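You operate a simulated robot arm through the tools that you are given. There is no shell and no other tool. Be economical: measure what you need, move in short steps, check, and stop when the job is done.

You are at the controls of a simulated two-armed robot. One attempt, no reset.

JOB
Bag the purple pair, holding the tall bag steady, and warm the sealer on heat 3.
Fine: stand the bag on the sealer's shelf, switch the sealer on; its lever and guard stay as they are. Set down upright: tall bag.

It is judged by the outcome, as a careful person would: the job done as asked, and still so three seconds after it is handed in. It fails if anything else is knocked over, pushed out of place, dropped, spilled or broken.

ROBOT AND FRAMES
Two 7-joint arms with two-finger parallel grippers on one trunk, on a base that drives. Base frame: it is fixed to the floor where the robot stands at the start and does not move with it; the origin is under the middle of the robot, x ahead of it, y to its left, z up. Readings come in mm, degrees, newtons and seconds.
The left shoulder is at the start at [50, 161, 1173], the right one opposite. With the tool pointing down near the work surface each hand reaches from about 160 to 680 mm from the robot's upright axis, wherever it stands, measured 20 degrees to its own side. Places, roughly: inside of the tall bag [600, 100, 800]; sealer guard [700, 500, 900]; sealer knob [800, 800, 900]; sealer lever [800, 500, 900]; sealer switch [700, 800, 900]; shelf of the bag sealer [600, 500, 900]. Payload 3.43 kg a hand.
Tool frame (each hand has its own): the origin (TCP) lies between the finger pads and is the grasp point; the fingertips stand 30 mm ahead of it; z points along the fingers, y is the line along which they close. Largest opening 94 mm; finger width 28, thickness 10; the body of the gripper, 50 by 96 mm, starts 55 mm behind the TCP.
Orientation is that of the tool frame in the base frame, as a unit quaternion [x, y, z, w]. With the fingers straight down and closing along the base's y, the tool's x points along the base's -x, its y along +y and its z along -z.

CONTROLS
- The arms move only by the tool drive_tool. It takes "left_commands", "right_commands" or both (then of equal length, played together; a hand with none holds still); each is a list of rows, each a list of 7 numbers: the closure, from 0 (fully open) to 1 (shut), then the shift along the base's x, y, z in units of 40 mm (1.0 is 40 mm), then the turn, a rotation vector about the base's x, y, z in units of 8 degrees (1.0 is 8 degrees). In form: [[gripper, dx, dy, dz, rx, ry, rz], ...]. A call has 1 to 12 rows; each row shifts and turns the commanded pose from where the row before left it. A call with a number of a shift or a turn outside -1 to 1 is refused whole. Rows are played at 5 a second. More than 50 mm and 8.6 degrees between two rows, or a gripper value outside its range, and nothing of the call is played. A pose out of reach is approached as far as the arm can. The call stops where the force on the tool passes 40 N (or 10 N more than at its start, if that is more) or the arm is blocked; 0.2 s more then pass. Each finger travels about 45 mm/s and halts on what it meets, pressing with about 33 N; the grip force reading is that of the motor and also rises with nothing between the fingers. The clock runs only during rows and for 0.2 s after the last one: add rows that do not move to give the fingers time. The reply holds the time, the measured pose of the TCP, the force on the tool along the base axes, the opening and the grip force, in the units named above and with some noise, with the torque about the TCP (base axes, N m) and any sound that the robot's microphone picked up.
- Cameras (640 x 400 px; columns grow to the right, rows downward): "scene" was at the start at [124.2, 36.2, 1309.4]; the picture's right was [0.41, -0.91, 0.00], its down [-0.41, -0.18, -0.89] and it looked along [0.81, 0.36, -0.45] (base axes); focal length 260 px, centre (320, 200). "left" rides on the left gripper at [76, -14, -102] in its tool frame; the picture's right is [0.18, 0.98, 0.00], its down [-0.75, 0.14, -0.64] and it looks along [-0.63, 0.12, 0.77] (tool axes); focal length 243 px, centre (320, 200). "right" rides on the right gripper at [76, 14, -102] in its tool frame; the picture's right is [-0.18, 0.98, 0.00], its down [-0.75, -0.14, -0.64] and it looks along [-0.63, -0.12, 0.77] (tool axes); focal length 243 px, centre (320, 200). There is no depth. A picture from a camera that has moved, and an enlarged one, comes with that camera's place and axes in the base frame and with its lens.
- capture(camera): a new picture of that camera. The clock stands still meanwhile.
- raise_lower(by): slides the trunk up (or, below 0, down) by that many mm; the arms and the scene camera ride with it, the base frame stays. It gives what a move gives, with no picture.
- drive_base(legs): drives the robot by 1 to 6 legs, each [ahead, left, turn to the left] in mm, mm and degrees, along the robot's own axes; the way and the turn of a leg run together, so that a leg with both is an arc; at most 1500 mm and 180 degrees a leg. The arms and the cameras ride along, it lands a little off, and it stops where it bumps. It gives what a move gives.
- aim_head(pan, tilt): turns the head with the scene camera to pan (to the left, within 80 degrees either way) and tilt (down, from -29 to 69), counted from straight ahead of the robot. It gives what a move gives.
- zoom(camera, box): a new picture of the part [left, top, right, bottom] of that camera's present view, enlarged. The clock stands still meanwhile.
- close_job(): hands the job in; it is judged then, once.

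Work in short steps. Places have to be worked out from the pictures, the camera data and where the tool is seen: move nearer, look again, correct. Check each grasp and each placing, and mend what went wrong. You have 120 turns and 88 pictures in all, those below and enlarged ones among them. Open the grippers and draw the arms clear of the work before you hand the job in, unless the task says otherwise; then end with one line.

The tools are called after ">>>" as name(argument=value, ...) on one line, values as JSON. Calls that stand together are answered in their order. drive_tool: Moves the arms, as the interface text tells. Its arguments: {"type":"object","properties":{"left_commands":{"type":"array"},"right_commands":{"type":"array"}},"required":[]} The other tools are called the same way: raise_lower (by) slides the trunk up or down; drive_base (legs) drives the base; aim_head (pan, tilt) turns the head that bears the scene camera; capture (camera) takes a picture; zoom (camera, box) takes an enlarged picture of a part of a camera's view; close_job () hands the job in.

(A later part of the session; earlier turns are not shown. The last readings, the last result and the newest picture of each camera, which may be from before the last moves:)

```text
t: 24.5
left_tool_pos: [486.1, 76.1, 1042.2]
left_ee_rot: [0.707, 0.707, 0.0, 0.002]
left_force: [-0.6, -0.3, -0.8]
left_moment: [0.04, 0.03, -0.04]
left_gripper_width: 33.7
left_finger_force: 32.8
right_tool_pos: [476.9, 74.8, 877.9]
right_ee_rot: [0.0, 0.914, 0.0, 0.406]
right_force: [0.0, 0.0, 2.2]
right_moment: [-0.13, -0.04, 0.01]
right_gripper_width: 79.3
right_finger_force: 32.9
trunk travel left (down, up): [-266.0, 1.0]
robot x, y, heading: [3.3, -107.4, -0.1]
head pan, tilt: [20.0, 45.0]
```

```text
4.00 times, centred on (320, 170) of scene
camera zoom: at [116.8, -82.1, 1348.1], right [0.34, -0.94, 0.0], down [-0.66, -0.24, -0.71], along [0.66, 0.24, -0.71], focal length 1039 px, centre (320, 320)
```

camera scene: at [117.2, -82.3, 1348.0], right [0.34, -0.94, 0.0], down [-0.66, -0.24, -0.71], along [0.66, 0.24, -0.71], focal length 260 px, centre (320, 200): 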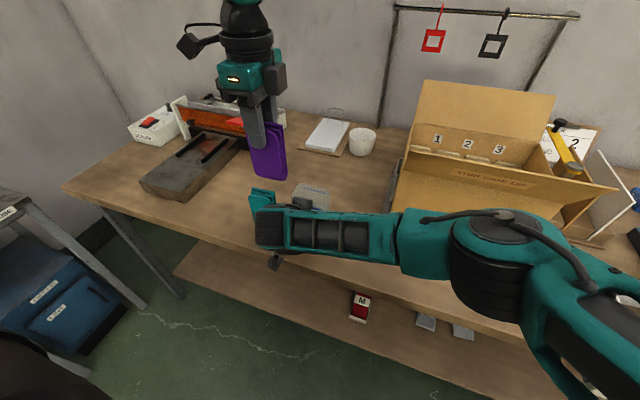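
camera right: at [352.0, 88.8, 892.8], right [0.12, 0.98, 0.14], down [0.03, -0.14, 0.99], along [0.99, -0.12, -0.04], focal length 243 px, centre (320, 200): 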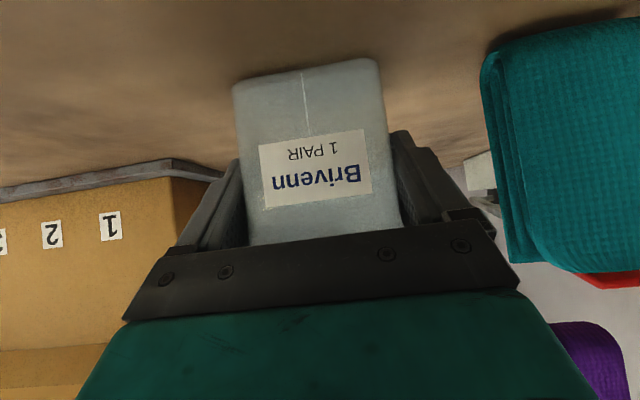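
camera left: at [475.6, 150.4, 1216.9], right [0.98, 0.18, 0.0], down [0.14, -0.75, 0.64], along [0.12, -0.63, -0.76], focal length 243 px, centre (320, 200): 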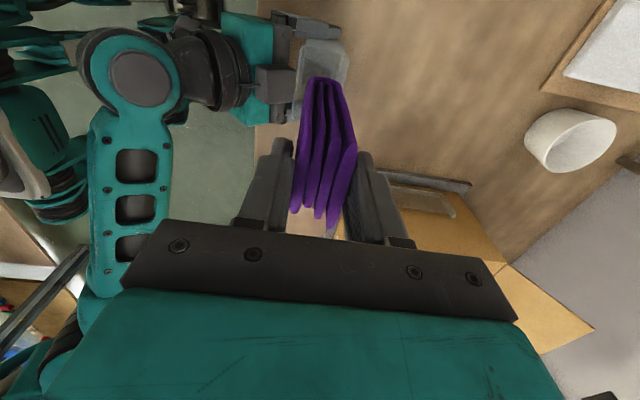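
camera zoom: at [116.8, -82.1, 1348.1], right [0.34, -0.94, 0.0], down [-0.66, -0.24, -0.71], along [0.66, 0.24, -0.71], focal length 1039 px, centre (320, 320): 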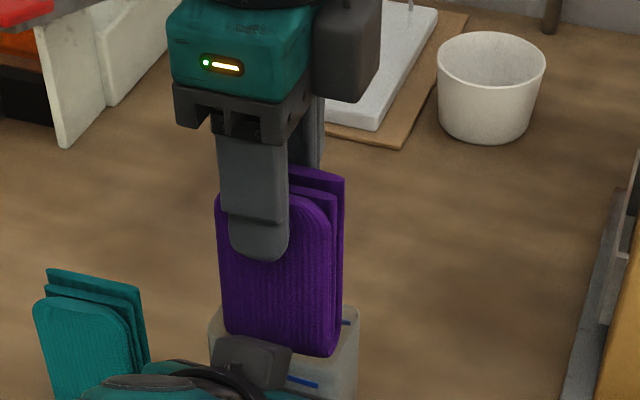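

The pair is entering the mouth cleanly. A box on top of the right hand is close to where the left front finger will descend, so I re-grip the bag 14 mm further back and 14 mm lower (bag stands by itself meanwhile).

>>> drive_tool(right_commands=[[0.12, 0, 0, 0, 0, 0, 0], [0.04, 0, 0, 0, 0, 0, 0], [0.04, -0.35, 0, -0.35, 0, 0, 0], [0.04, 0, 0, 0, 0, 0, 0], [0.15, 0, 0, 0, 0, 0, 0], [0.25, 0, 0, 0, 0, 0, 0], [0.25, 0, 0, 0, 0, 0, 0]])

>>> zoom(camera="left", box=[240, 30, 400, 130])

>>> zoom(camera="scene", box=[240, 120, 400, 220])

```text
t: 26.1
left_tool_pos: [485.6, 75.0, 1042.9]
left_ee_rot: [0.706, 0.708, 0.0, 0.002]
left_force: [0.3, 0.7, -1.5]
left_moment: [-0.03, -0.01, 0.0]
left_gripper_width: 33.7
left_finger_force: 33.2
right_tool_pos: [462.8, 75.4, 863.9]
right_ee_rot: [0.0, 0.914, 0.0, 0.407]
right_force: [0.2, -0.5, 0.1]
right_moment: [-0.01, -0.03, -0.03]
right_gripper_width: 78.8
right_finger_force: 32.8
trunk travel left (down, up): [-266.0, 1.0]
robot x, y, heading: [-1.4, -112.1, -0.3]
head pan, tilt: [20.0, 45.0]
```

```text
4.00 times, centred on (320, 80) of left
camera zoom: at [472.8, 152.6, 1144.7], right [0.98, 0.18, 0.0], down [0.14, -0.75, 0.64], along [0.12, -0.63, -0.76], focal length 970 px, centre (320, 680)
```

zoom: 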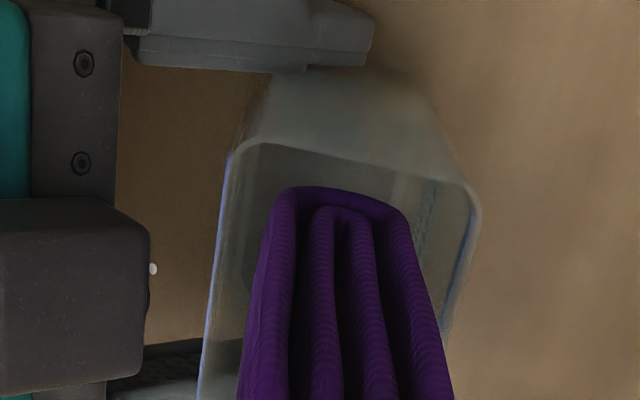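

```text
4.00 times, centred on (320, 170) of scene
camera zoom: at [117.0, -82.1, 1348.1], right [0.34, -0.94, 0.0], down [-0.66, -0.24, -0.71], along [0.66, 0.24, -0.71], focal length 1039 px, centre (320, 320)
```

zoom: 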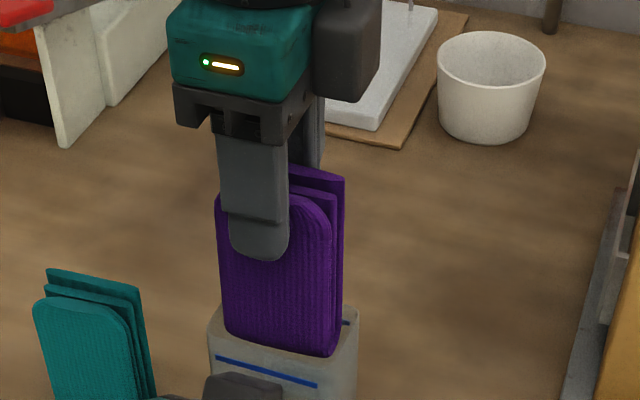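

Clear now and the pair is over the mouth. I lower 55 mm, tips stopping just above the rim.

>>> drive_tool(left_commands=[[0.85, 0.03, 0, -0.35, 0, 0, 0], [0.85, 0, 0, -0.35, 0, 0, 0], [0.85, 0, 0, -0.35, 0, 0, 0], [0.85, 0, 0, -0.33, 0, 0, 0], [0.85, 0, 0, 0, 0, 0, 0]])

>>> zoom(camera="left", box=[200, 30, 440, 230])

>>> zoom(camera="scene", box=[240, 120, 400, 220])

```text
t: 27.3
left_tool_pos: [477.5, 85.1, 997.5]
left_ee_rot: [0.707, 0.707, 0.0, 0.007]
left_force: [6.3, -14.0, 11.1]
left_moment: [-0.74, -0.34, -0.23]
left_gripper_width: 33.6
left_finger_force: 33.2
left hand out of reach, approached as far as the arm can: row 2, 3, 4
right_tool_pos: [461.9, 77.0, 863.7]
right_ee_rot: [-0.003, 0.914, 0.003, 0.406]
right_force: [-4.8, 13.0, -5.4]
right_moment: [-1.17, -0.46, 0.41]
right_gripper_width: 78.8
right_finger_force: 32.8
trunk travel left (down, up): [-266.0, 1.0]
robot x, y, heading: [4.4, -109.9, -0.0]
head pan, tilt: [20.0, 45.0]
```

```text
2.00 times, centred on (320, 130) of left
camera zoom: at [463.5, 162.5, 1099.3], right [0.98, 0.18, 0.01], down [0.13, -0.75, 0.65], along [0.12, -0.64, -0.76], focal length 485 px, centre (320, 340)
```

zoom: 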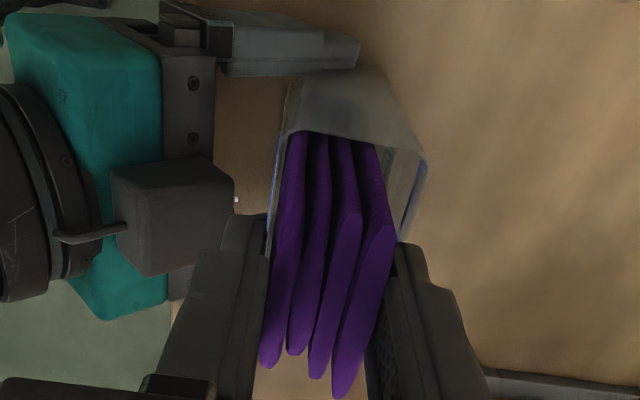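

```text
4.00 times, centred on (320, 170) of scene
camera zoom: at [116.7, -82.5, 1348.2], right [0.34, -0.94, 0.0], down [-0.66, -0.24, -0.71], along [0.66, 0.24, -0.71], focal length 1039 px, centre (320, 320)
```

zoom: 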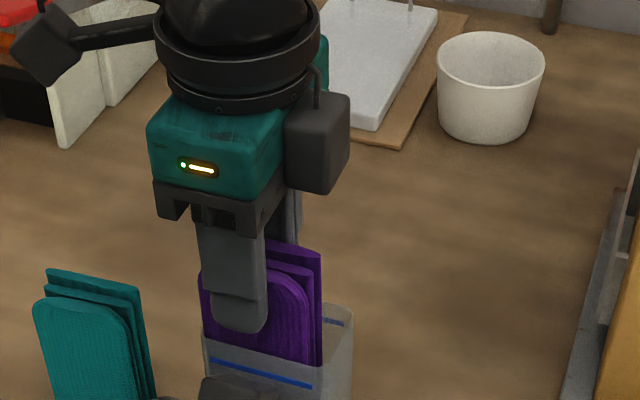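

The left arm hit a reach limit and drifted to [477, 85], leaning on the bag wall (14 N). The pair is in the mouth, so I move the bag under it by the same amount to relieve the load.

>>> drive_tool(right_commands=[[0.25, -0.1, 0.12, 0, 0, 0, 0], [0.25, -0.1, 0.12, 0, 0, 0, 0], [0.25, 0, 0, 0, 0, 0, 0]])

>>> zoom(camera="left", box=[200, 30, 440, 230])

```text
t: 28.1
left_tool_pos: [476.0, 88.7, 993.1]
left_ee_rot: [0.707, 0.708, -0.002, 0.001]
left_force: [-6.9, -10.2, 3.5]
left_moment: [-0.76, 0.46, 0.02]
left_gripper_width: 33.6
left_finger_force: 33.2
right_tool_pos: [455.8, 79.3, 864.8]
right_ee_rot: [0.0, 0.913, 0.001, 0.407]
right_force: [7.3, 10.3, -3.6]
right_moment: [-0.66, 0.51, 0.13]
right_gripper_width: 79.1
right_finger_force: 32.7
right hand out of reach, approached as far as the arm can: row 2
trunk travel left (down, up): [-266.0, 1.0]
robot x, y, heading: [2.9, -110.0, -0.1]
head pan, tilt: [20.0, 45.0]
```

```text
2.00 times, centred on (320, 130) of left
camera zoom: at [461.9, 164.3, 1096.7], right [0.98, 0.18, 0.0], down [0.14, -0.75, 0.64], along [0.12, -0.63, -0.76], focal length 485 px, centre (320, 340)
```

zoom: 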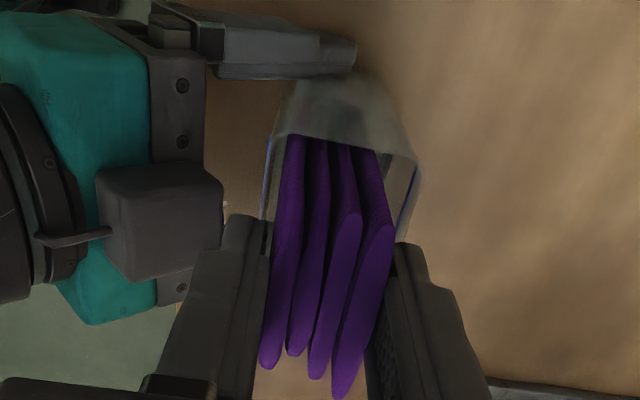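

Bag centre is now about [480, 79] and the pair about [479, 87]; I try easing the left hand −6 mm in y.

>>> drive_tool(left_commands=[[0.85, 0.0, -0.1, 0, 0, 0, 0], [0.85, 0.0, -0.08, 0, 0, 0, 0], [0.85, 0, 0, 0, 0, 0, 0]])

```text
t: 28.9
left_tool_pos: [473.5, 84.3, 997.5]
left_ee_rot: [0.706, 0.708, -0.001, 0.002]
left_force: [0.6, 0.1, -0.9]
left_moment: [0.03, 0.01, 0.02]
left_gripper_width: 33.5
left_finger_force: 32.4
left hand out of reach, approached as far as the arm can: row 2
right_tool_pos: [455.5, 78.8, 864.3]
right_ee_rot: [0.001, 0.913, 0.0, 0.407]
right_force: [-0.3, 0.1, 0.6]
right_moment: [-0.05, 0.0, -0.02]
right_gripper_width: 79.3
right_finger_force: 33.1
trunk travel left (down, up): [-266.0, 1.0]
robot x, y, heading: [2.3, -106.9, -0.1]
head pan, tilt: [20.0, 45.0]
```

All loads are relieved. I release the pair into the bag by opening slowly to about 55 mm.

>>> drive_tool(left_commands=[[0.6, 0, 0, 0, 0, 0, 0], [0.5, 0, 0, 0, 0, 0, 0], [0.42, 0, 0, 0, 0, 0, 0], [0.42, 0, 0, 0, 0, 0, 0], [0.42, 0, 0, 0, 0, 0, 0]])

>>> zoom(camera="left", box=[200, 30, 440, 230])

>>> zoom(camera="scene", box=[220, 130, 380, 230])

```text
t: 30.1
left_tool_pos: [474.7, 83.5, 999.0]
left_ee_rot: [0.707, 0.707, 0.0, 0.002]
left_force: [-0.3, 0.4, 0.2]
left_moment: [0.01, -0.04, 0.04]
left_gripper_width: 54.6
left_finger_force: 0.1
right_tool_pos: [455.7, 79.2, 863.9]
right_ee_rot: [0.0, 0.913, 0.001, 0.407]
right_force: [-0.1, 0.3, -1.5]
right_moment: [0.01, 0.06, 0.04]
right_gripper_width: 79.2
right_finger_force: 33.7
trunk travel left (down, up): [-266.0, 1.0]
robot x, y, heading: [0.1, -103.5, -0.0]
head pan, tilt: [20.0, 45.0]
```

```text
2.00 times, centred on (320, 130) of left
camera zoom: at [460.1, 160.1, 1099.9], right [0.98, 0.18, 0.0], down [0.14, -0.75, 0.65], along [0.12, -0.63, -0.76], focal length 485 px, centre (320, 340)
```

zoom: 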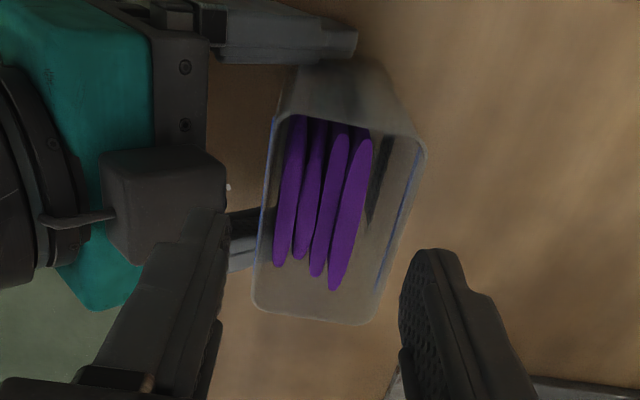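

```text
4.00 times, centred on (300, 180) of scene
camera zoom: at [117.1, -82.1, 1348.0], right [0.34, -0.94, 0.0], down [-0.66, -0.24, -0.71], along [0.66, 0.24, -0.71], focal length 1039 px, centre (400, 280)
```

zoom: 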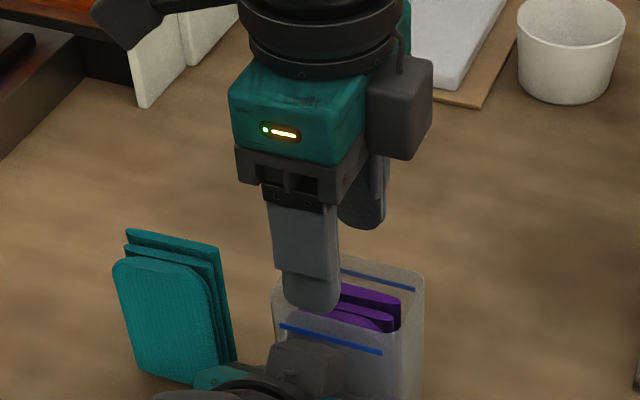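

The pair sits fully inside the bag. I raise the left hand and retreat it to the left, unwinding its yaw.

>>> drive_tool(left_commands=[[0.42, 0, 0, 0.5, 0, 0, 0], [0.42, 0, 0, 1, 0, 0, 0], [0.42, 0, 0, 1, 0, 0, 0], [0.42, 0, 0.5, 0.5, 0, 0, 0], [0.42, -0.5, 0.8, 0, 0, 0, 0.9], [0.42, -0.5, 0.8, 0, 0, 0, 0.9], [0.42, -0.5, 0.8, 0, 0, 0, 0.9], [0.42, -0.5, 0.8, 0, 0, 0, 0.9], [0.42, -0.5, 0, 0, 0, 0, 0.9], [0.42, -0.3, 0, 0, 0, 0, 0.9]])

>>> aim_head(pan=35, tilt=38)

>>> capture(camera="scene")

```text
t: 32.3
left_tool_pos: [361.6, 231.5, 1116.7]
left_ee_rot: [0.396, 0.918, 0.0, 0.002]
left_force: [0.6, -0.2, -0.4]
left_moment: [0.02, 0.02, 0.01]
left_gripper_width: 54.8
left_finger_force: 0.1
right_tool_pos: [454.9, 80.6, 864.7]
right_ee_rot: [-0.002, 0.914, 0.002, 0.406]
right_force: [-0.2, 0.4, -0.3]
right_moment: [0.06, -0.02, 0.02]
right_gripper_width: 78.9
right_finger_force: 32.9
trunk travel left (down, up): [-266.0, 1.0]
robot x, y, heading: [-0.0, -104.2, 0.1]
head pan, tilt: [20.0, 45.0]
```

```text
t: 33.0
left_tool_pos: [362.4, 232.3, 1117.9]
left_ee_rot: [0.398, 0.918, 0.0, 0.003]
left_force: [-0.3, -0.4, -0.8]
left_moment: [-0.03, 0.02, -0.03]
left_gripper_width: 54.3
left_finger_force: 0.1
right_tool_pos: [454.5, 80.9, 864.5]
right_ee_rot: [0.0, 0.914, 0.001, 0.406]
right_force: [-0.3, 0.7, -0.5]
right_moment: [0.03, 0.0, -0.01]
right_gripper_width: 79.1
right_finger_force: 32.8
trunk travel left (down, up): [-266.0, 1.0]
robot x, y, heading: [-3.6, -106.8, -0.2]
head pan, tilt: [35.0, 38.0]
```

```text
44 pictures are left
camera scene: at [111.4, -60.4, 1358.3], right [0.57, -0.82, 0.0], down [-0.51, -0.35, -0.79], along [0.65, 0.45, -0.62], focal length 260 px, centre (320, 200)
```

scene: 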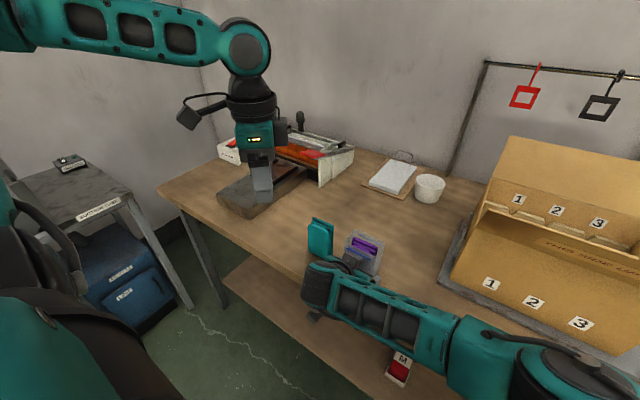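

The pair is in the bag. Next, lift the bag 135 mm (clearing the teal pair), drawing it toward the robot's middle, before driving left to the sealer.

>>> drive_tool(right_commands=[[0.27, 0, 0, 0.5, 0, 0, 0], [0.27, 0, -0.2, 0.9, 0, 0, 0], [0.27, 0, -0.6, 0.7, 0, 0, 0], [0.27, 0, -0.7, 0.7, 0, 0, 0], [0.27, 0, -0.7, 0.6, 0, 0, 0], [0.27, 0, 0, 0, 0, 0, 0]])

>>> capture(camera="scene")

```text
t: 34.5
left_tool_pos: [361.2, 231.5, 1118.0]
left_ee_rot: [0.397, 0.918, 0.0, 0.002]
left_force: [0.8, -0.2, -0.2]
left_moment: [0.03, 0.03, -0.01]
left_gripper_width: 54.4
left_finger_force: 0.2
right_tool_pos: [455.3, -9.8, 1000.2]
right_ee_rot: [-0.001, 0.914, 0.0, 0.406]
right_force: [0.5, -0.5, -0.4]
right_moment: [-0.06, 0.02, 0.03]
right_gripper_width: 79.1
right_finger_force: 33.2
trunk travel left (down, up): [-266.0, 1.0]
robot x, y, heading: [1.7, -109.7, -0.2]
head pan, tilt: [35.0, 38.0]
```

```text
43 pictures are left
camera scene: at [111.4, -60.0, 1358.3], right [0.57, -0.82, 0.0], down [-0.5, -0.35, -0.79], along [0.65, 0.45, -0.62], focal length 260 px, centre (320, 200)
```

scene: 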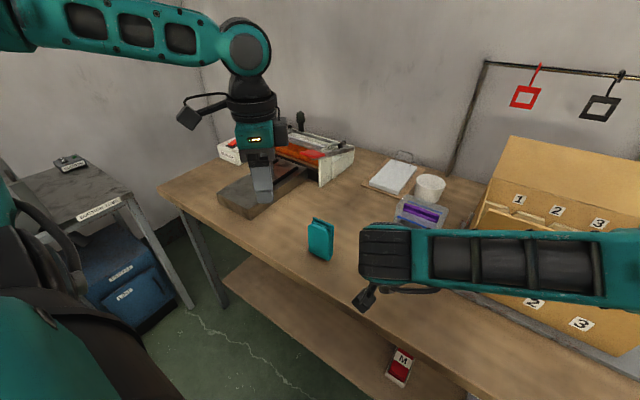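

Bag lifted clear (bottom ≈955). Drive left 300 mm and look.

>>> drive_base(legs=[[0, 300, 0]])

>>> capture(camera="scene")

>>> capture(camera="left")

```text
t: 37.6
left_tool_pos: [364.3, 529.5, 1117.3]
left_ee_rot: [0.398, 0.918, 0.0, 0.002]
left_force: [1.3, -0.3, 0.5]
left_moment: [-0.04, -0.01, 0.0]
left_gripper_width: 54.5
left_finger_force: 0.0
right_tool_pos: [456.7, 288.3, 1000.5]
right_ee_rot: [0.001, 0.913, -0.001, 0.407]
right_force: [-0.2, 0.3, -1.0]
right_moment: [0.0, 0.02, 0.06]
right_gripper_width: 79.1
right_finger_force: 33.6
trunk travel left (down, up): [-266.0, 1.0]
robot x, y, heading: [1.8, 186.6, -0.1]
head pan, tilt: [35.0, 38.0]
```

```text
42 pictures are left
camera scene: at [112.1, 237.6, 1358.3], right [0.57, -0.82, 0.0], down [-0.51, -0.35, -0.79], along [0.65, 0.45, -0.62], focal length 260 px, centre (320, 200)
```

scene: 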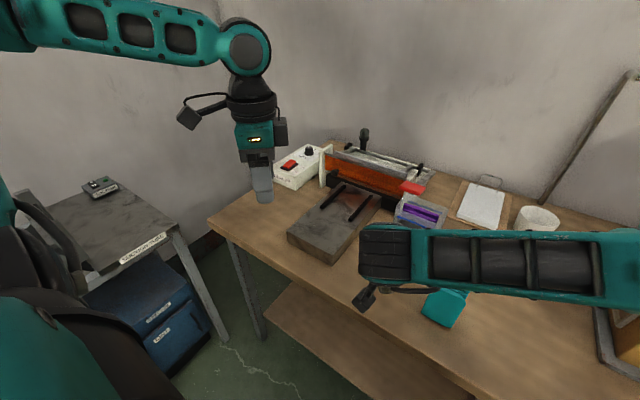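

```text
41 pictures are left
camera left: at [301.1, 575.2, 1219.5], right [0.59, 0.81, 0.0], down [0.62, -0.45, 0.64], along [0.52, -0.38, -0.76], focal length 243 px, centre (320, 200)
```

left: 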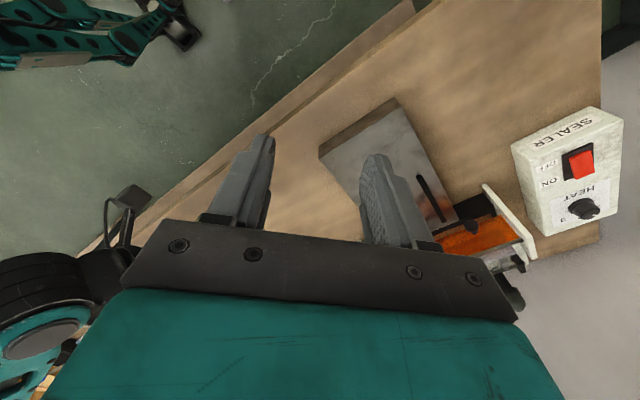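

Clear so far. Drive another 222 mm left to bring the bag in front of the shelf.

>>> drive_base(legs=[[0, 222, 0]])

>>> aim_head(pan=15, tilt=42)

>>> capture(camera="scene")

>>> capture(camera="right")

```text
t: 40.2
left_tool_pos: [363.6, 753.9, 1116.5]
left_ee_rot: [0.397, 0.918, 0.0, 0.002]
left_force: [-0.4, 0.1, 0.8]
left_moment: [-0.01, 0.01, 0.0]
left_gripper_width: 54.4
left_finger_force: 0.2
right_tool_pos: [456.3, 513.8, 1000.2]
right_ee_rot: [0.001, 0.914, 0.0, 0.407]
right_force: [0.7, -0.1, -1.1]
right_moment: [0.01, -0.01, 0.05]
right_gripper_width: 79.3
right_finger_force: 32.8
trunk travel left (down, up): [-266.0, 1.0]
robot x, y, heading: [-0.5, 411.5, 0.1]
head pan, tilt: [35.0, 38.0]
```

```text
t: 41.1
left_tool_pos: [363.5, 753.5, 1117.2]
left_ee_rot: [0.397, 0.918, 0.0, 0.001]
left_force: [0.5, 0.0, -0.2]
left_moment: [0.03, -0.02, 0.02]
left_gripper_width: 54.5
left_finger_force: 0.0
right_tool_pos: [458.5, 511.7, 1000.7]
right_ee_rot: [0.001, 0.913, 0.0, 0.407]
right_force: [-0.1, 0.7, -1.6]
right_moment: [0.05, -0.01, 0.01]
right_gripper_width: 79.1
right_finger_force: 32.6
trunk travel left (down, up): [-266.0, 1.0]
robot x, y, heading: [-0.2, 414.2, -0.3]
head pan, tilt: [15.0, 42.0]
```

```text
40 pictures are left
camera scene: at [122.5, 433.5, 1352.4], right [0.26, -0.97, 0.0], down [-0.65, -0.17, -0.74], along [0.72, 0.19, -0.67], focal length 260 px, centre (320, 200)
```

scene: 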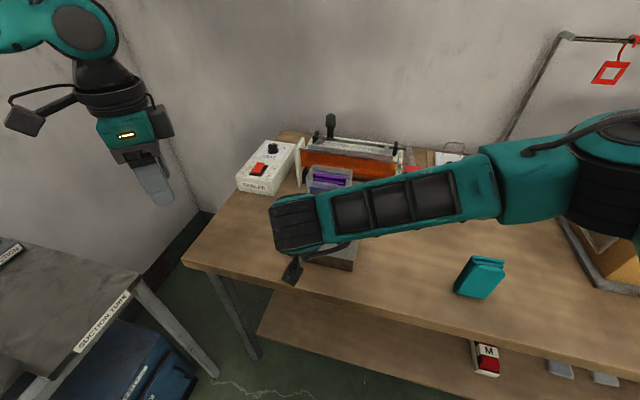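

```text
39 pictures are left
camera right: at [330.6, 527.8, 1013.6], right [0.12, 0.98, 0.14], down [0.03, -0.14, 0.99], along [0.99, -0.12, -0.04], focal length 243 px, centre (320, 200)
```

right: 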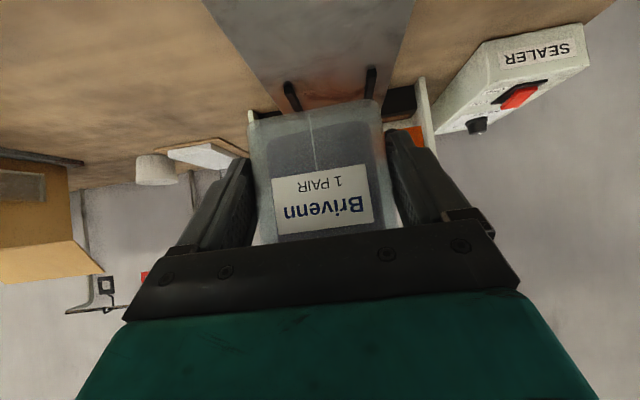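

Over the shelf now; rails' near ends are about x≈570–590 with y centre ≈ 524. I move the bag to y≈520, forward 55 mm and lower 65 mm, then check.

>>> drive_tool(right_commands=[[0.27, 0.7, 0.1, 0, 0, 0, 0], [0.27, 0.7, 0.1, 0, 0, 0, 0], [0.27, 0, 0, -0.55, 0, 0, 0], [0.27, 0, 0, -0.55, 0, 0, 0], [0.27, 0, 0, -0.5, 0, 0, 0], [0.27, 0, 0, 0, 0, 0, 0]])

>>> capture(camera="right")

>>> zoom(camera="scene", box=[220, 110, 460, 290])

```text
t: 42.5
left_tool_pos: [362.7, 752.9, 1117.2]
left_ee_rot: [0.397, 0.918, 0.0, 0.002]
left_force: [1.2, 0.1, -0.2]
left_moment: [0.02, 0.02, -0.01]
left_gripper_width: 54.6
left_finger_force: 0.1
right_tool_pos: [512.3, 520.4, 935.8]
right_ee_rot: [0.001, 0.914, 0.0, 0.407]
right_force: [-0.4, 0.3, -1.4]
right_moment: [0.01, 0.04, -0.02]
right_gripper_width: 79.2
right_finger_force: 33.4
trunk travel left (down, up): [-266.0, 1.0]
robot x, y, heading: [0.6, 412.0, -0.0]
head pan, tilt: [15.0, 42.0]
```

```text
38 pictures are left
camera right: at [386.1, 535.7, 949.8], right [0.12, 0.98, 0.14], down [0.03, -0.14, 0.99], along [0.99, -0.12, -0.04], focal length 243 px, centre (320, 200)
```

right: 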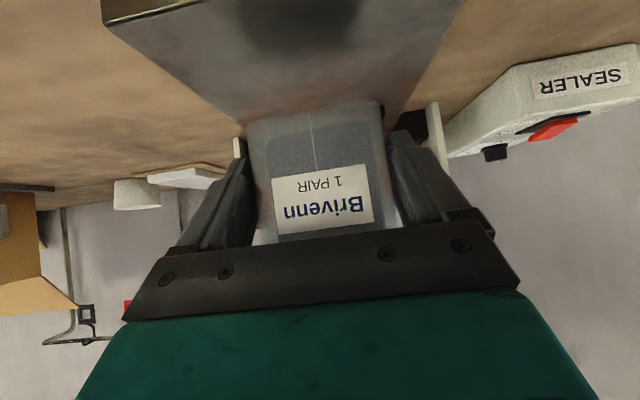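

```text
2.22 times, centred on (340, 200) of scene
camera zoom: at [122.5, 433.3, 1352.4], right [0.26, -0.97, 0.0], down [-0.65, -0.17, -0.74], along [0.72, 0.19, -0.67], focal length 577 px, centre (276, 200)
```

zoom: 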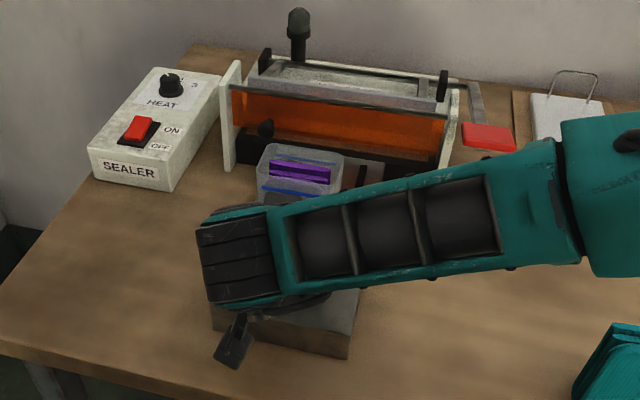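

Shelf top ≈865, bag bottom ≈891, centred on the shelf (y 451–598). Lower 22 mm, then watch force.

>>> drive_tool(right_commands=[[0.27, 0, 0, -0.3, 0, 0, 0], [0.27, 0, 0, -0.22, 0, 0, 0], [0.27, 0, 0, 0, 0, 0, 0]])

>>> drive_tool(right_commands=[[0.27, 0, 0, -0.08, 0, 0, 0], [0.27, 0, 0, 0, 0, 0, 0]])

```text
t: 43.3
left_tool_pos: [363.1, 751.9, 1117.7]
left_ee_rot: [0.397, 0.918, 0.0, 0.002]
left_force: [0.0, -0.1, -0.9]
left_moment: [-0.02, -0.04, 0.0]
left_gripper_width: 54.5
left_finger_force: 0.1
right_tool_pos: [513.0, 519.7, 915.4]
right_ee_rot: [0.001, 0.913, 0.0, 0.407]
right_force: [-0.3, 0.6, -0.8]
right_moment: [-0.01, 0.01, 0.0]
right_gripper_width: 79.4
right_finger_force: 33.2
trunk travel left (down, up): [-266.0, 1.0]
robot x, y, heading: [2.0, 410.7, 0.0]
head pan, tilt: [15.0, 42.0]
```

```text
t: 43.9
left_tool_pos: [363.7, 752.9, 1116.5]
left_ee_rot: [0.397, 0.918, 0.001, 0.001]
left_force: [-0.3, -0.1, 0.8]
left_moment: [0.04, -0.01, -0.01]
left_gripper_width: 54.3
left_finger_force: 0.0
right_tool_pos: [513.7, 520.4, 914.0]
right_ee_rot: [0.002, 0.914, -0.001, 0.407]
right_force: [0.4, 0.8, -0.8]
right_moment: [0.0, 0.04, 0.0]
right_gripper_width: 79.4
right_finger_force: 33.1
trunk travel left (down, up): [-266.0, 1.0]
robot x, y, heading: [-5.9, 411.3, -0.1]
head pan, tilt: [15.0, 42.0]
```

>>> drive_tool(right_commands=[[0.27, 0, 0, -0.06, 0, 0, 0], [0.27, 0, 0, -0.06, 0, 0, 0], [0.27, 0, 0, 0, 0, 0, 0]])

>>> capture(camera="right")

```text
t: 44.7
left_tool_pos: [363.7, 753.7, 1117.0]
left_ee_rot: [0.397, 0.918, 0.0, 0.002]
left_force: [0.1, 0.2, -0.1]
left_moment: [0.0, 0.0, 0.01]
left_gripper_width: 54.6
left_finger_force: 0.0
right_tool_pos: [513.7, 520.4, 908.4]
right_ee_rot: [0.0, 0.913, 0.001, 0.408]
right_force: [0.8, -1.1, 4.7]
right_moment: [0.16, -0.06, -0.04]
right_gripper_width: 79.0
right_finger_force: 32.9
trunk travel left (down, up): [-266.0, 1.0]
robot x, y, heading: [3.0, 411.6, -0.4]
head pan, tilt: [15.0, 42.0]
```

```text
36 pictures are left
camera right: at [386.7, 535.8, 921.5], right [0.12, 0.98, 0.14], down [0.02, -0.14, 0.99], along [0.99, -0.12, -0.04], focal length 243 px, centre (320, 200)
```

right: 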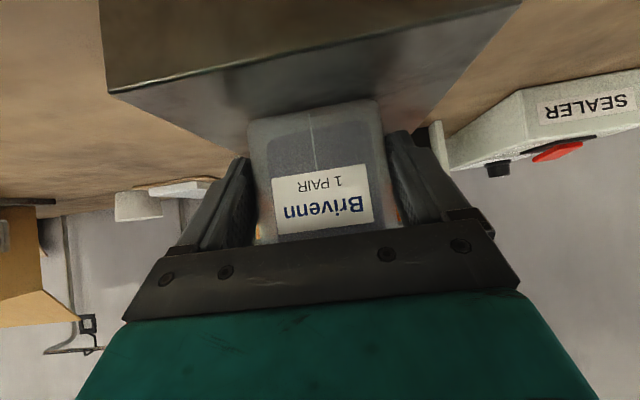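

Contact felt (4.7 N up). I open the right fingers and back straight out.

>>> drive_tool(right_commands=[[0.12, 0, 0, 0, 0, 0, 0], [0.05, 0, 0, 0, 0, 0, 0], [0, 0, 0, 0, 0, 0, 0], [0, 0, 0, 0, 0, 0, 0], [0, -0.4, 0, 0, 0, 0, 0], [0, -0.6, 0, 0, 0, 0, 0], [0, -0.8, 0, 0, 0, 0, 0], [0, -0.8, 0, 0, 0, 0, 0]])

>>> capture(camera="right")

```text
t: 46.5
left_tool_pos: [363.1, 753.0, 1117.5]
left_ee_rot: [0.397, 0.918, 0.0, 0.002]
left_force: [-0.3, 0.3, -0.5]
left_moment: [0.02, 0.03, -0.02]
left_gripper_width: 54.4
left_finger_force: 0.0
right_tool_pos: [409.7, 520.7, 907.3]
right_ee_rot: [0.001, 0.913, 0.0, 0.407]
right_force: [0.4, -0.3, 0.2]
right_moment: [0.01, -0.01, -0.01]
right_gripper_width: 94.1
right_finger_force: 0.0
trunk travel left (down, up): [-266.0, 1.0]
robot x, y, heading: [-0.1, 412.9, -0.0]
head pan, tilt: [15.0, 42.0]
```

```text
35 pictures are left
camera right: at [282.2, 535.2, 920.7], right [0.12, 0.98, 0.14], down [0.03, -0.14, 0.99], along [0.99, -0.12, -0.04], focal length 243 px, centre (320, 200)
```

right: 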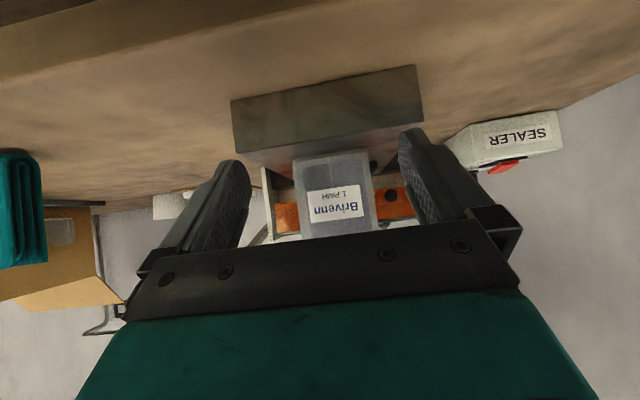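

The bag stands upright on the shelf. I withdraw the right hand back and up, and zoom on the control panel.

>>> drive_tool(right_commands=[[0, -0.8, 0, 0, 0, 0, 0], [0, -0.5, -0.3, 0.7, 0, 0, 0], [0, -0.2, -0.6, 0.8, 0, 0, 0], [0, 0, -0.8, 0.8, 0, 0, 0], [0, 0, -0.9, 0.7, 0, 0, 0], [0, 0, -0.9, 0.6, 0, 0, 0], [0, 0, -0.9, 0.5, 0, 0, 0]])

>>> capture(camera="scene")

>>> zoom(camera="scene", box=[225, 130, 305, 200])

```text
t: 48.1
left_tool_pos: [362.6, 752.6, 1118.7]
left_ee_rot: [0.397, 0.918, 0.001, 0.001]
left_force: [0.1, 0.9, -0.4]
left_moment: [0.01, 0.04, -0.02]
left_gripper_width: 54.2
left_finger_force: 0.1
right_tool_pos: [347.6, 343.6, 1073.3]
right_ee_rot: [0.001, 0.914, 0.0, 0.406]
right_force: [-0.4, -0.1, 0.2]
right_moment: [0.06, -0.03, -0.01]
right_gripper_width: 94.0
right_finger_force: 0.2
trunk travel left (down, up): [-266.0, 1.0]
robot x, y, heading: [3.8, 412.2, 0.1]
head pan, tilt: [15.0, 42.0]
```

```text
34 pictures are left
camera scene: at [122.2, 432.2, 1352.4], right [0.26, -0.97, 0.0], down [-0.65, -0.17, -0.74], along [0.72, 0.19, -0.67], focal length 260 px, centre (320, 200)
```

scene: 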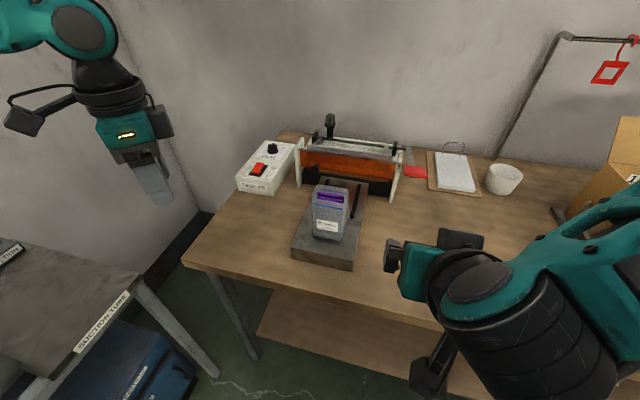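

```text
5.71 times, centred on (265, 165) of scene
camera zoom: at [122.2, 432.2, 1352.4], right [0.26, -0.97, 0.0], down [-0.65, -0.17, -0.74], along [0.72, 0.19, -0.67], focal length 1484 px, centre (634, 400)
```

zoom: 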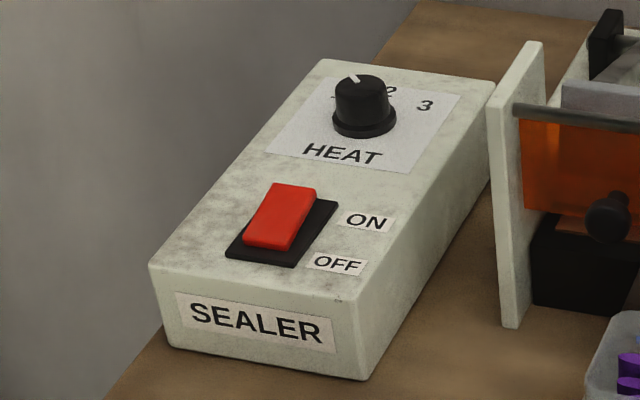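

Panel: rocker centre ≈[720, 789], x 697–746 (ON end far), box top z≈875; knob ≈[828, 785], top ≈905, pointer now near 1. I drive left 185 mm, then ahead in a short leg.

>>> drive_base(legs=[[0, 185, 0]])

>>> drive_base(legs=[[90, 0, 0]])

>>> capture(camera="scene")

```text
t: 50.3
left_tool_pos: [364.7, 938.3, 1118.1]
left_ee_rot: [0.397, 0.918, 0.001, 0.002]
left_force: [-0.5, 1.0, -0.7]
left_moment: [-0.01, -0.03, -0.02]
left_gripper_width: 54.6
left_finger_force: 0.0
right_tool_pos: [348.8, 529.7, 1072.2]
right_ee_rot: [0.0, 0.913, 0.0, 0.408]
right_force: [0.0, -0.4, 0.5]
right_moment: [-0.01, 0.02, 0.02]
right_gripper_width: 94.0
right_finger_force: 0.1
trunk travel left (down, up): [-266.0, 1.0]
robot x, y, heading: [2.4, 601.4, -0.2]
head pan, tilt: [15.0, 42.0]
```

```text
t: 51.4
left_tool_pos: [453.2, 937.5, 1116.5]
left_ee_rot: [0.398, 0.917, 0.0, 0.001]
left_force: [-0.7, 0.5, -0.3]
left_moment: [0.0, 0.04, 0.02]
left_gripper_width: 54.6
left_finger_force: 0.0
right_tool_pos: [437.9, 529.3, 1070.9]
right_ee_rot: [0.0, 0.914, 0.0, 0.406]
right_force: [1.1, -0.6, 0.0]
right_moment: [0.03, 0.04, -0.01]
right_gripper_width: 94.1
right_finger_force: 0.0
trunk travel left (down, up): [-266.0, 1.0]
robot x, y, heading: [89.8, 596.4, -0.1]
head pan, tilt: [15.0, 42.0]
```

```text
32 pictures are left
camera scene: at [212.6, 618.1, 1352.3], right [0.26, -0.97, 0.0], down [-0.65, -0.17, -0.74], along [0.72, 0.19, -0.67], focal length 260 px, centre (320, 200)
```

scene: 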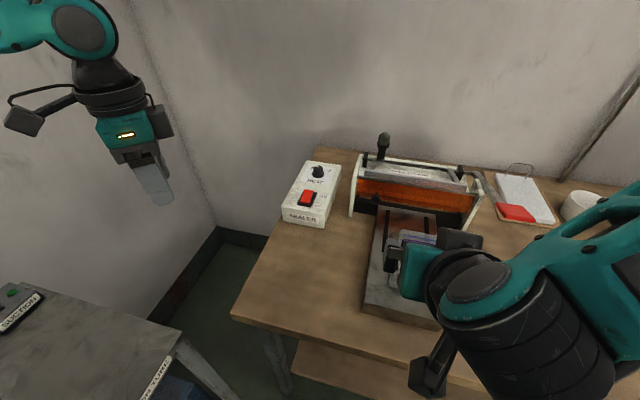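

No bump. I draw the right hand back and right, away from the bag, then drive another 85 mm ahead.

>>> drive_tool(right_commands=[[0, -0.6, -0.5, 0.5, 0, 0, 0], [0, -0.7, -0.7, 0.2, 0, 0, 0], [0, -0.7, -0.7, 0, 0, 0, 0], [0, -0.5, -0.8, 0, 0, 0, 0], [0, 0, -0.9, 0, 0, 0, 0], [0, 0, -0.9, 0, 0, 0, 0]])

>>> drive_base(legs=[[85, 0, 0]])

```text
t: 52.8
left_tool_pos: [452.3, 936.9, 1119.1]
left_ee_rot: [0.398, 0.918, 0.001, 0.002]
left_force: [-0.6, -0.1, 0.3]
left_moment: [0.01, 0.01, -0.01]
left_gripper_width: 54.5
left_finger_force: 0.1
right_tool_pos: [472.8, 482.8, 1084.1]
right_ee_rot: [0.001, 0.913, 0.0, 0.407]
right_force: [0.9, -0.3, 0.4]
right_moment: [0.01, -0.01, 0.0]
right_gripper_width: 94.0
right_finger_force: 0.0
right hand out of reach, approached as far as the arm can: row 1, 2, 3, 4, 5, 6
trunk travel left (down, up): [-266.0, 1.0]
robot x, y, heading: [93.1, 597.4, -0.1]
head pan, tilt: [15.0, 42.0]
```

```text
t: 53.9
left_tool_pos: [504.4, 937.6, 1117.8]
left_ee_rot: [0.398, 0.918, 0.001, 0.002]
left_force: [-0.3, -0.4, 0.1]
left_moment: [-0.01, -0.06, 0.02]
left_gripper_width: 54.5
left_finger_force: 0.1
right_tool_pos: [527.0, 483.7, 1087.1]
right_ee_rot: [0.001, 0.913, -0.001, 0.409]
right_force: [-0.2, 1.1, 0.9]
right_moment: [0.02, -0.03, -0.04]
right_gripper_width: 93.8
right_finger_force: 0.0
trunk travel left (down, up): [-266.0, 1.0]
robot x, y, heading: [143.0, 600.3, -0.2]
head pan, tilt: [15.0, 42.0]
stopped in leg 1: the robot was blocked; the commanded pose is now the measured one
```

Blocked at x=143 (table edge). I back off 8 mm, and turn the right hand back to pointing down while moving it right, away from the bag.

>>> drive_base(legs=[[-8, 0, 0]])

>>> drive_tool(right_commands=[[0, 0, -0.6, 0.3, 0, 0.9, 0], [0, 0, -0.8, 0.3, 0, 0.9, 0], [0, -0.3, -0.8, 0.2, 0, 0.9, 0], [0, -0.5, -0.8, 0, 0, 0.9, 0], [0, -0.5, -0.8, 0, 0, 0.9, 0], [0, -0.5, -0.8, 0, 0, 0.9, 0], [0, -0.5, -0.8, 0, 0, 0.6, 0]])

>>> capture(camera="scene")

```text
t: 54.6
left_tool_pos: [499.4, 937.4, 1118.2]
left_ee_rot: [0.397, 0.918, 0.001, 0.002]
left_force: [0.6, 0.4, -0.1]
left_moment: [0.01, -0.01, 0.01]
left_gripper_width: 54.5
left_finger_force: 0.1
right_tool_pos: [520.6, 483.2, 1085.2]
right_ee_rot: [0.002, 0.913, -0.001, 0.408]
right_force: [0.0, -0.2, 0.7]
right_moment: [0.01, -0.03, 0.02]
right_gripper_width: 94.2
right_finger_force: 0.0
trunk travel left (down, up): [-266.0, 1.0]
robot x, y, heading: [133.2, 596.9, -0.1]
head pan, tilt: [15.0, 42.0]
```

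```text
t: 56.2
left_tool_pos: [498.4, 937.8, 1118.1]
left_ee_rot: [0.397, 0.918, 0.001, 0.002]
left_force: [-0.4, 0.4, -0.3]
left_moment: [0.03, 0.01, -0.04]
left_gripper_width: 54.4
left_finger_force: 0.0
right_tool_pos: [427.8, 267.0, 1118.1]
right_ee_rot: [0.001, 1.0, -0.001, 0.0]
right_force: [-0.2, 0.5, -0.8]
right_moment: [0.01, 0.02, -0.04]
right_gripper_width: 93.9
right_finger_force: 0.0
trunk travel left (down, up): [-266.0, 1.0]
robot x, y, heading: [138.9, 595.5, -0.3]
head pan, tilt: [15.0, 42.0]
```

```text
31 pictures are left
camera scene: at [257.9, 617.5, 1352.5], right [0.26, -0.97, 0.0], down [-0.65, -0.17, -0.74], along [0.72, 0.19, -0.67], focal length 260 px, centre (320, 200)
```

scene: 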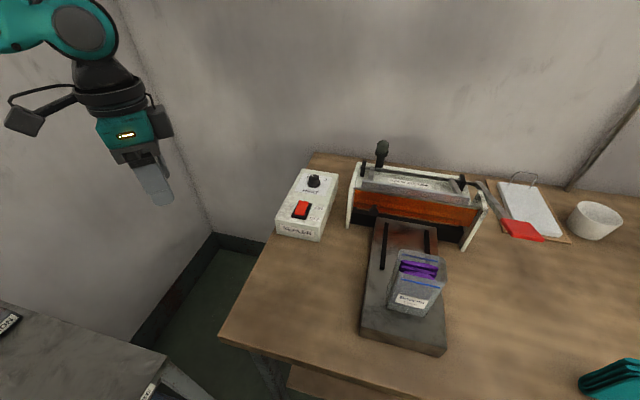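

Everything stands as it should. I lower the trunk 90 mm for better reach, then move the left hand (closed) above the panel with yaw unwound.

>>> raise_lower(by=-90)

>>> drive_tool(left_commands=[[0.8, 0.5, -0.5, 0.3, 0, 0, 0.84], [1, 0.8, -0.53, 0.3, 0, 0, 0.84], [1, 0.8, -0.53, 0.3, 0, 0, 0.84], [1, 0.8, -0.53, 0, 0, 0, 0.84], [1, 0.8, -0.53, 0, 0, 0, 0.84], [1, 0.6, -0.53, 0, 0, 0, 0.84], [1, 0.6, -0.5, 0, 0, 0, 0.84]])

>>> capture(camera="left")

```text
t: 57.5
left_tool_pos: [499.2, 937.6, 1027.4]
left_ee_rot: [0.397, 0.918, 0.0, 0.002]
left_force: [0.4, 0.0, 0.6]
left_moment: [-0.01, 0.0, -0.01]
left_gripper_width: 54.4
left_finger_force: 0.1
right_tool_pos: [427.9, 268.1, 1029.4]
right_ee_rot: [0.001, 1.0, -0.002, 0.001]
right_force: [0.1, -0.2, -0.2]
right_moment: [0.02, -0.01, 0.03]
right_gripper_width: 94.1
right_finger_force: 0.0
trunk travel left (down, up): [-176.0, 91.0]
robot x, y, heading: [138.6, 598.1, -0.3]
head pan, tilt: [15.0, 42.0]
```

```text
t: 59.1
left_tool_pos: [675.9, 805.1, 1065.8]
left_ee_rot: [-0.004, 1.0, 0.002, 0.002]
left_force: [0.4, -0.1, 0.1]
left_moment: [0.0, -0.02, 0.04]
left_gripper_width: 0.0
left_finger_force: 33.1
left hand out of reach, approached as far as the arm can: row 7
right_tool_pos: [427.7, 267.5, 1028.8]
right_ee_rot: [0.001, 1.0, -0.003, 0.001]
right_force: [0.1, -0.9, 0.2]
right_moment: [-0.03, -0.03, -0.01]
right_gripper_width: 94.0
right_finger_force: 0.2
trunk travel left (down, up): [-176.0, 91.0]
robot x, y, heading: [137.1, 595.0, -0.0]
head pan, tilt: [15.0, 42.0]
```

```text
30 pictures are left
camera left: at [599.2, 790.5, 1166.2], right [-0.19, 0.98, 0.0], down [0.75, 0.15, 0.65], along [0.63, 0.12, -0.76], focal length 243 px, centre (320, 200)
```

left: 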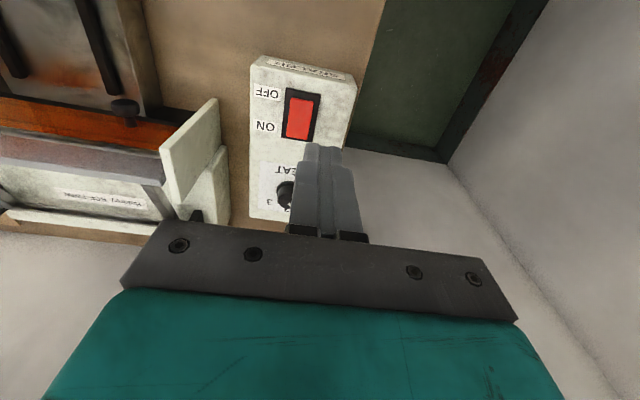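

The rocker is at x≈690–740, y≈788, ON end far and raised (off now). I lower toward [732, 789] with tips ≈20 mm above it.

>>> drive_tool(left_commands=[[1, 0.35, -0.1, -0.8, 0, 0, 0], [1, 0.35, -0.1, -0.8, 0, 0, 0], [1, 0.35, -0.1, -0.8, 0, 0, 0], [1, 0.35, -0.1, -0.7, 0, 0, 0], [1, 0, 0, 0, 0, 0, 0]])

>>> zoom(camera="scene", box=[250, 140, 410, 260])

>>> capture(camera="left")

```text
t: 60.3
left_tool_pos: [672.0, 830.0, 955.7]
left_ee_rot: [-0.002, 1.0, 0.0, 0.003]
left_force: [-0.1, 0.0, 0.2]
left_moment: [0.01, -0.03, 0.01]
left_gripper_width: 0.1
left_finger_force: 33.1
left hand out of reach, approached as far as the arm can: row 1, 2, 3, 4
right_tool_pos: [428.5, 268.2, 1028.1]
right_ee_rot: [0.001, 1.0, -0.002, 0.001]
right_force: [0.1, -0.3, 0.7]
right_moment: [0.01, -0.01, 0.01]
right_gripper_width: 93.9
right_finger_force: 0.1
trunk travel left (down, up): [-176.0, 91.0]
robot x, y, heading: [139.0, 599.9, -0.1]
head pan, tilt: [15.0, 42.0]
```

```text
3.33 times, centred on (330, 200) of scene
camera zoom: at [258.5, 617.9, 1262.4], right [0.26, -0.97, 0.0], down [-0.65, -0.17, -0.74], along [0.72, 0.19, -0.67], focal length 866 px, centre (287, 200)
```

zoom: 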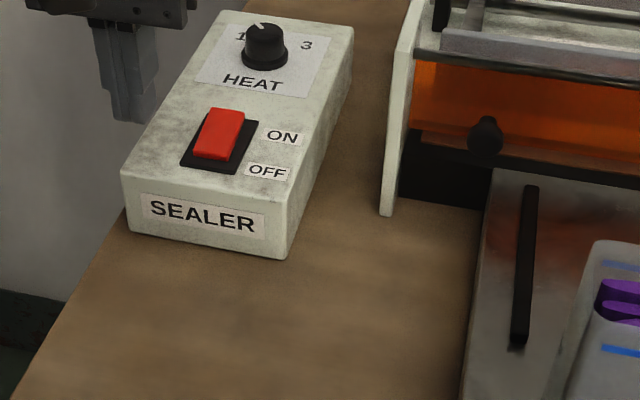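

```text
28 pictures are left
camera left: at [595.2, 814.9, 1057.9], right [-0.19, 0.98, 0.0], down [0.75, 0.14, 0.65], along [0.63, 0.12, -0.76], focal length 243 px, centre (320, 200)
```

left: 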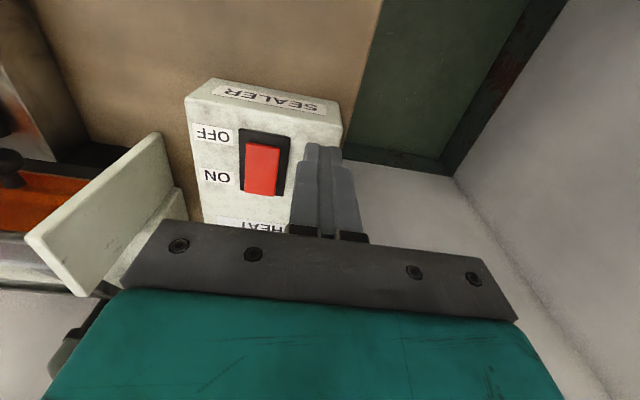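

The arm slides along its reach boundary with a vertical tool. I tilt the fingers forward 24° and try moving to [728, 790] at this height.

>>> drive_tool(left_commands=[[1, 0, 0, 0.1, 0, -1, 0], [1, 0, 0, 0.1, 0, -1, 0], [1, 0, 0, 0, 0, -1, 0], [1, 0.35, -0.25, 0, 0, 0, 0], [1, 0.35, -0.25, 0, 0, 0, 0], [1, 0.35, -0.25, 0, 0, 0, 0], [1, 0.35, -0.25, 0, 0, 0, 0], [1, 0, 0, 0, 0, 0, 0]])

```text
t: 62.1
left_tool_pos: [720.4, 795.0, 966.7]
left_ee_rot: [-0.002, 0.978, 0.001, 0.21]
left_force: [0.2, 0.9, 0.7]
left_moment: [-0.02, -0.03, 0.0]
left_gripper_width: 0.0
left_finger_force: 32.9
left hand out of reach, approached as far as the arm can: row 7
right_tool_pos: [428.8, 268.6, 1028.0]
right_ee_rot: [0.002, 1.0, -0.002, 0.0]
right_force: [0.2, 0.4, -0.3]
right_moment: [0.0, 0.0, 0.01]
right_gripper_width: 94.1
right_finger_force: 0.0
trunk travel left (down, up): [-176.0, 91.0]
robot x, y, heading: [138.2, 595.8, -0.1]
head pan, tilt: [15.0, 42.0]
```

Raising the trunk should ease the wrist bend. I raise it 90 mm, then lower the hand back while advancing.

>>> raise_lower(by=90)

>>> drive_tool(left_commands=[[1, 0.1, -0.04, -0.8, 0, 0, 0], [1, 0.1, -0.04, -0.8, 0, 0, 0], [1, 0.1, -0.04, -0.8, 0, 0, 0], [1, 0, 0, -0.3, 0, 0, 0]])

>>> capture(camera="left")

>>> zoom(camera="scene", box=[250, 140, 410, 260])

```text
t: 63.3
left_tool_pos: [720.3, 794.2, 1056.3]
left_ee_rot: [-0.002, 0.978, 0.001, 0.21]
left_force: [0.1, -0.1, 0.6]
left_moment: [0.0, 0.02, 0.0]
left_gripper_width: 0.0
left_finger_force: 33.2
right_tool_pos: [429.1, 267.5, 1118.7]
right_ee_rot: [0.001, 1.0, -0.002, 0.001]
right_force: [-0.9, 0.4, 0.1]
right_moment: [-0.01, 0.0, -0.01]
right_gripper_width: 93.7
right_finger_force: 0.0
trunk travel left (down, up): [-266.0, 1.0]
robot x, y, heading: [136.0, 599.6, 0.0]
head pan, tilt: [15.0, 42.0]
```

```text
t: 64.3
left_tool_pos: [691.2, 823.3, 982.4]
left_ee_rot: [-0.002, 0.978, -0.001, 0.209]
left_force: [0.1, 0.3, 0.7]
left_moment: [0.0, 0.01, -0.02]
left_gripper_width: 0.0
left_finger_force: 32.9
left hand out of reach, approached as far as the arm can: row 1, 2, 3, 4
right_tool_pos: [428.0, 268.3, 1117.2]
right_ee_rot: [0.002, 1.0, -0.002, 0.001]
right_force: [0.1, 0.6, 0.0]
right_moment: [-0.02, 0.0, -0.01]
right_gripper_width: 94.1
right_finger_force: 0.1
trunk travel left (down, up): [-266.0, 1.0]
robot x, y, heading: [136.8, 595.6, -0.3]
head pan, tilt: [15.0, 42.0]
```

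```text
27 pictures are left
camera left: at [581.0, 809.2, 1043.7], right [-0.17, 0.98, -0.08], down [0.42, 0.14, 0.89], along [0.89, 0.12, -0.44], focal length 243 px, centre (320, 200)
```

left: 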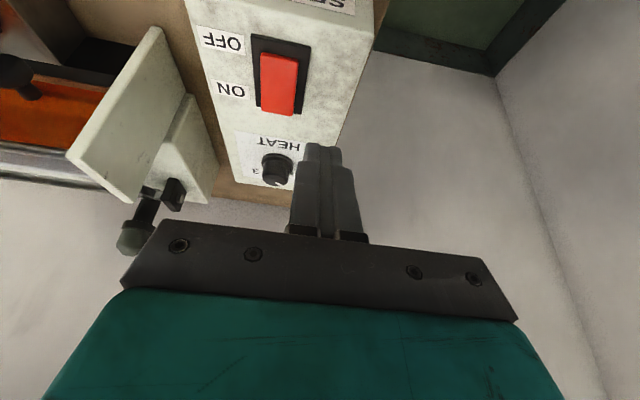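

```text
3.33 times, centred on (330, 200) of scene
camera zoom: at [258.5, 618.0, 1352.4], right [0.26, -0.97, 0.0], down [-0.65, -0.17, -0.74], along [0.72, 0.19, -0.67], focal length 866 px, centre (287, 200)
```

zoom: 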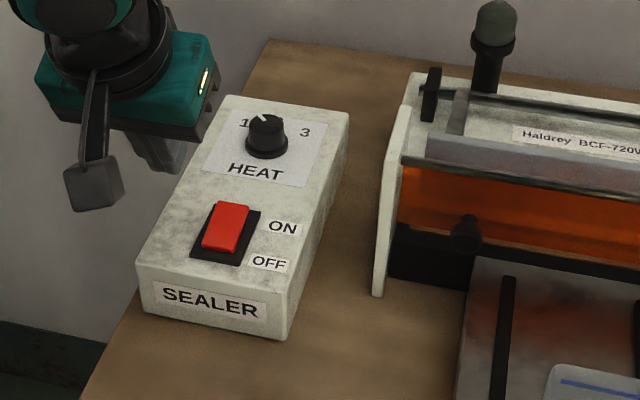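

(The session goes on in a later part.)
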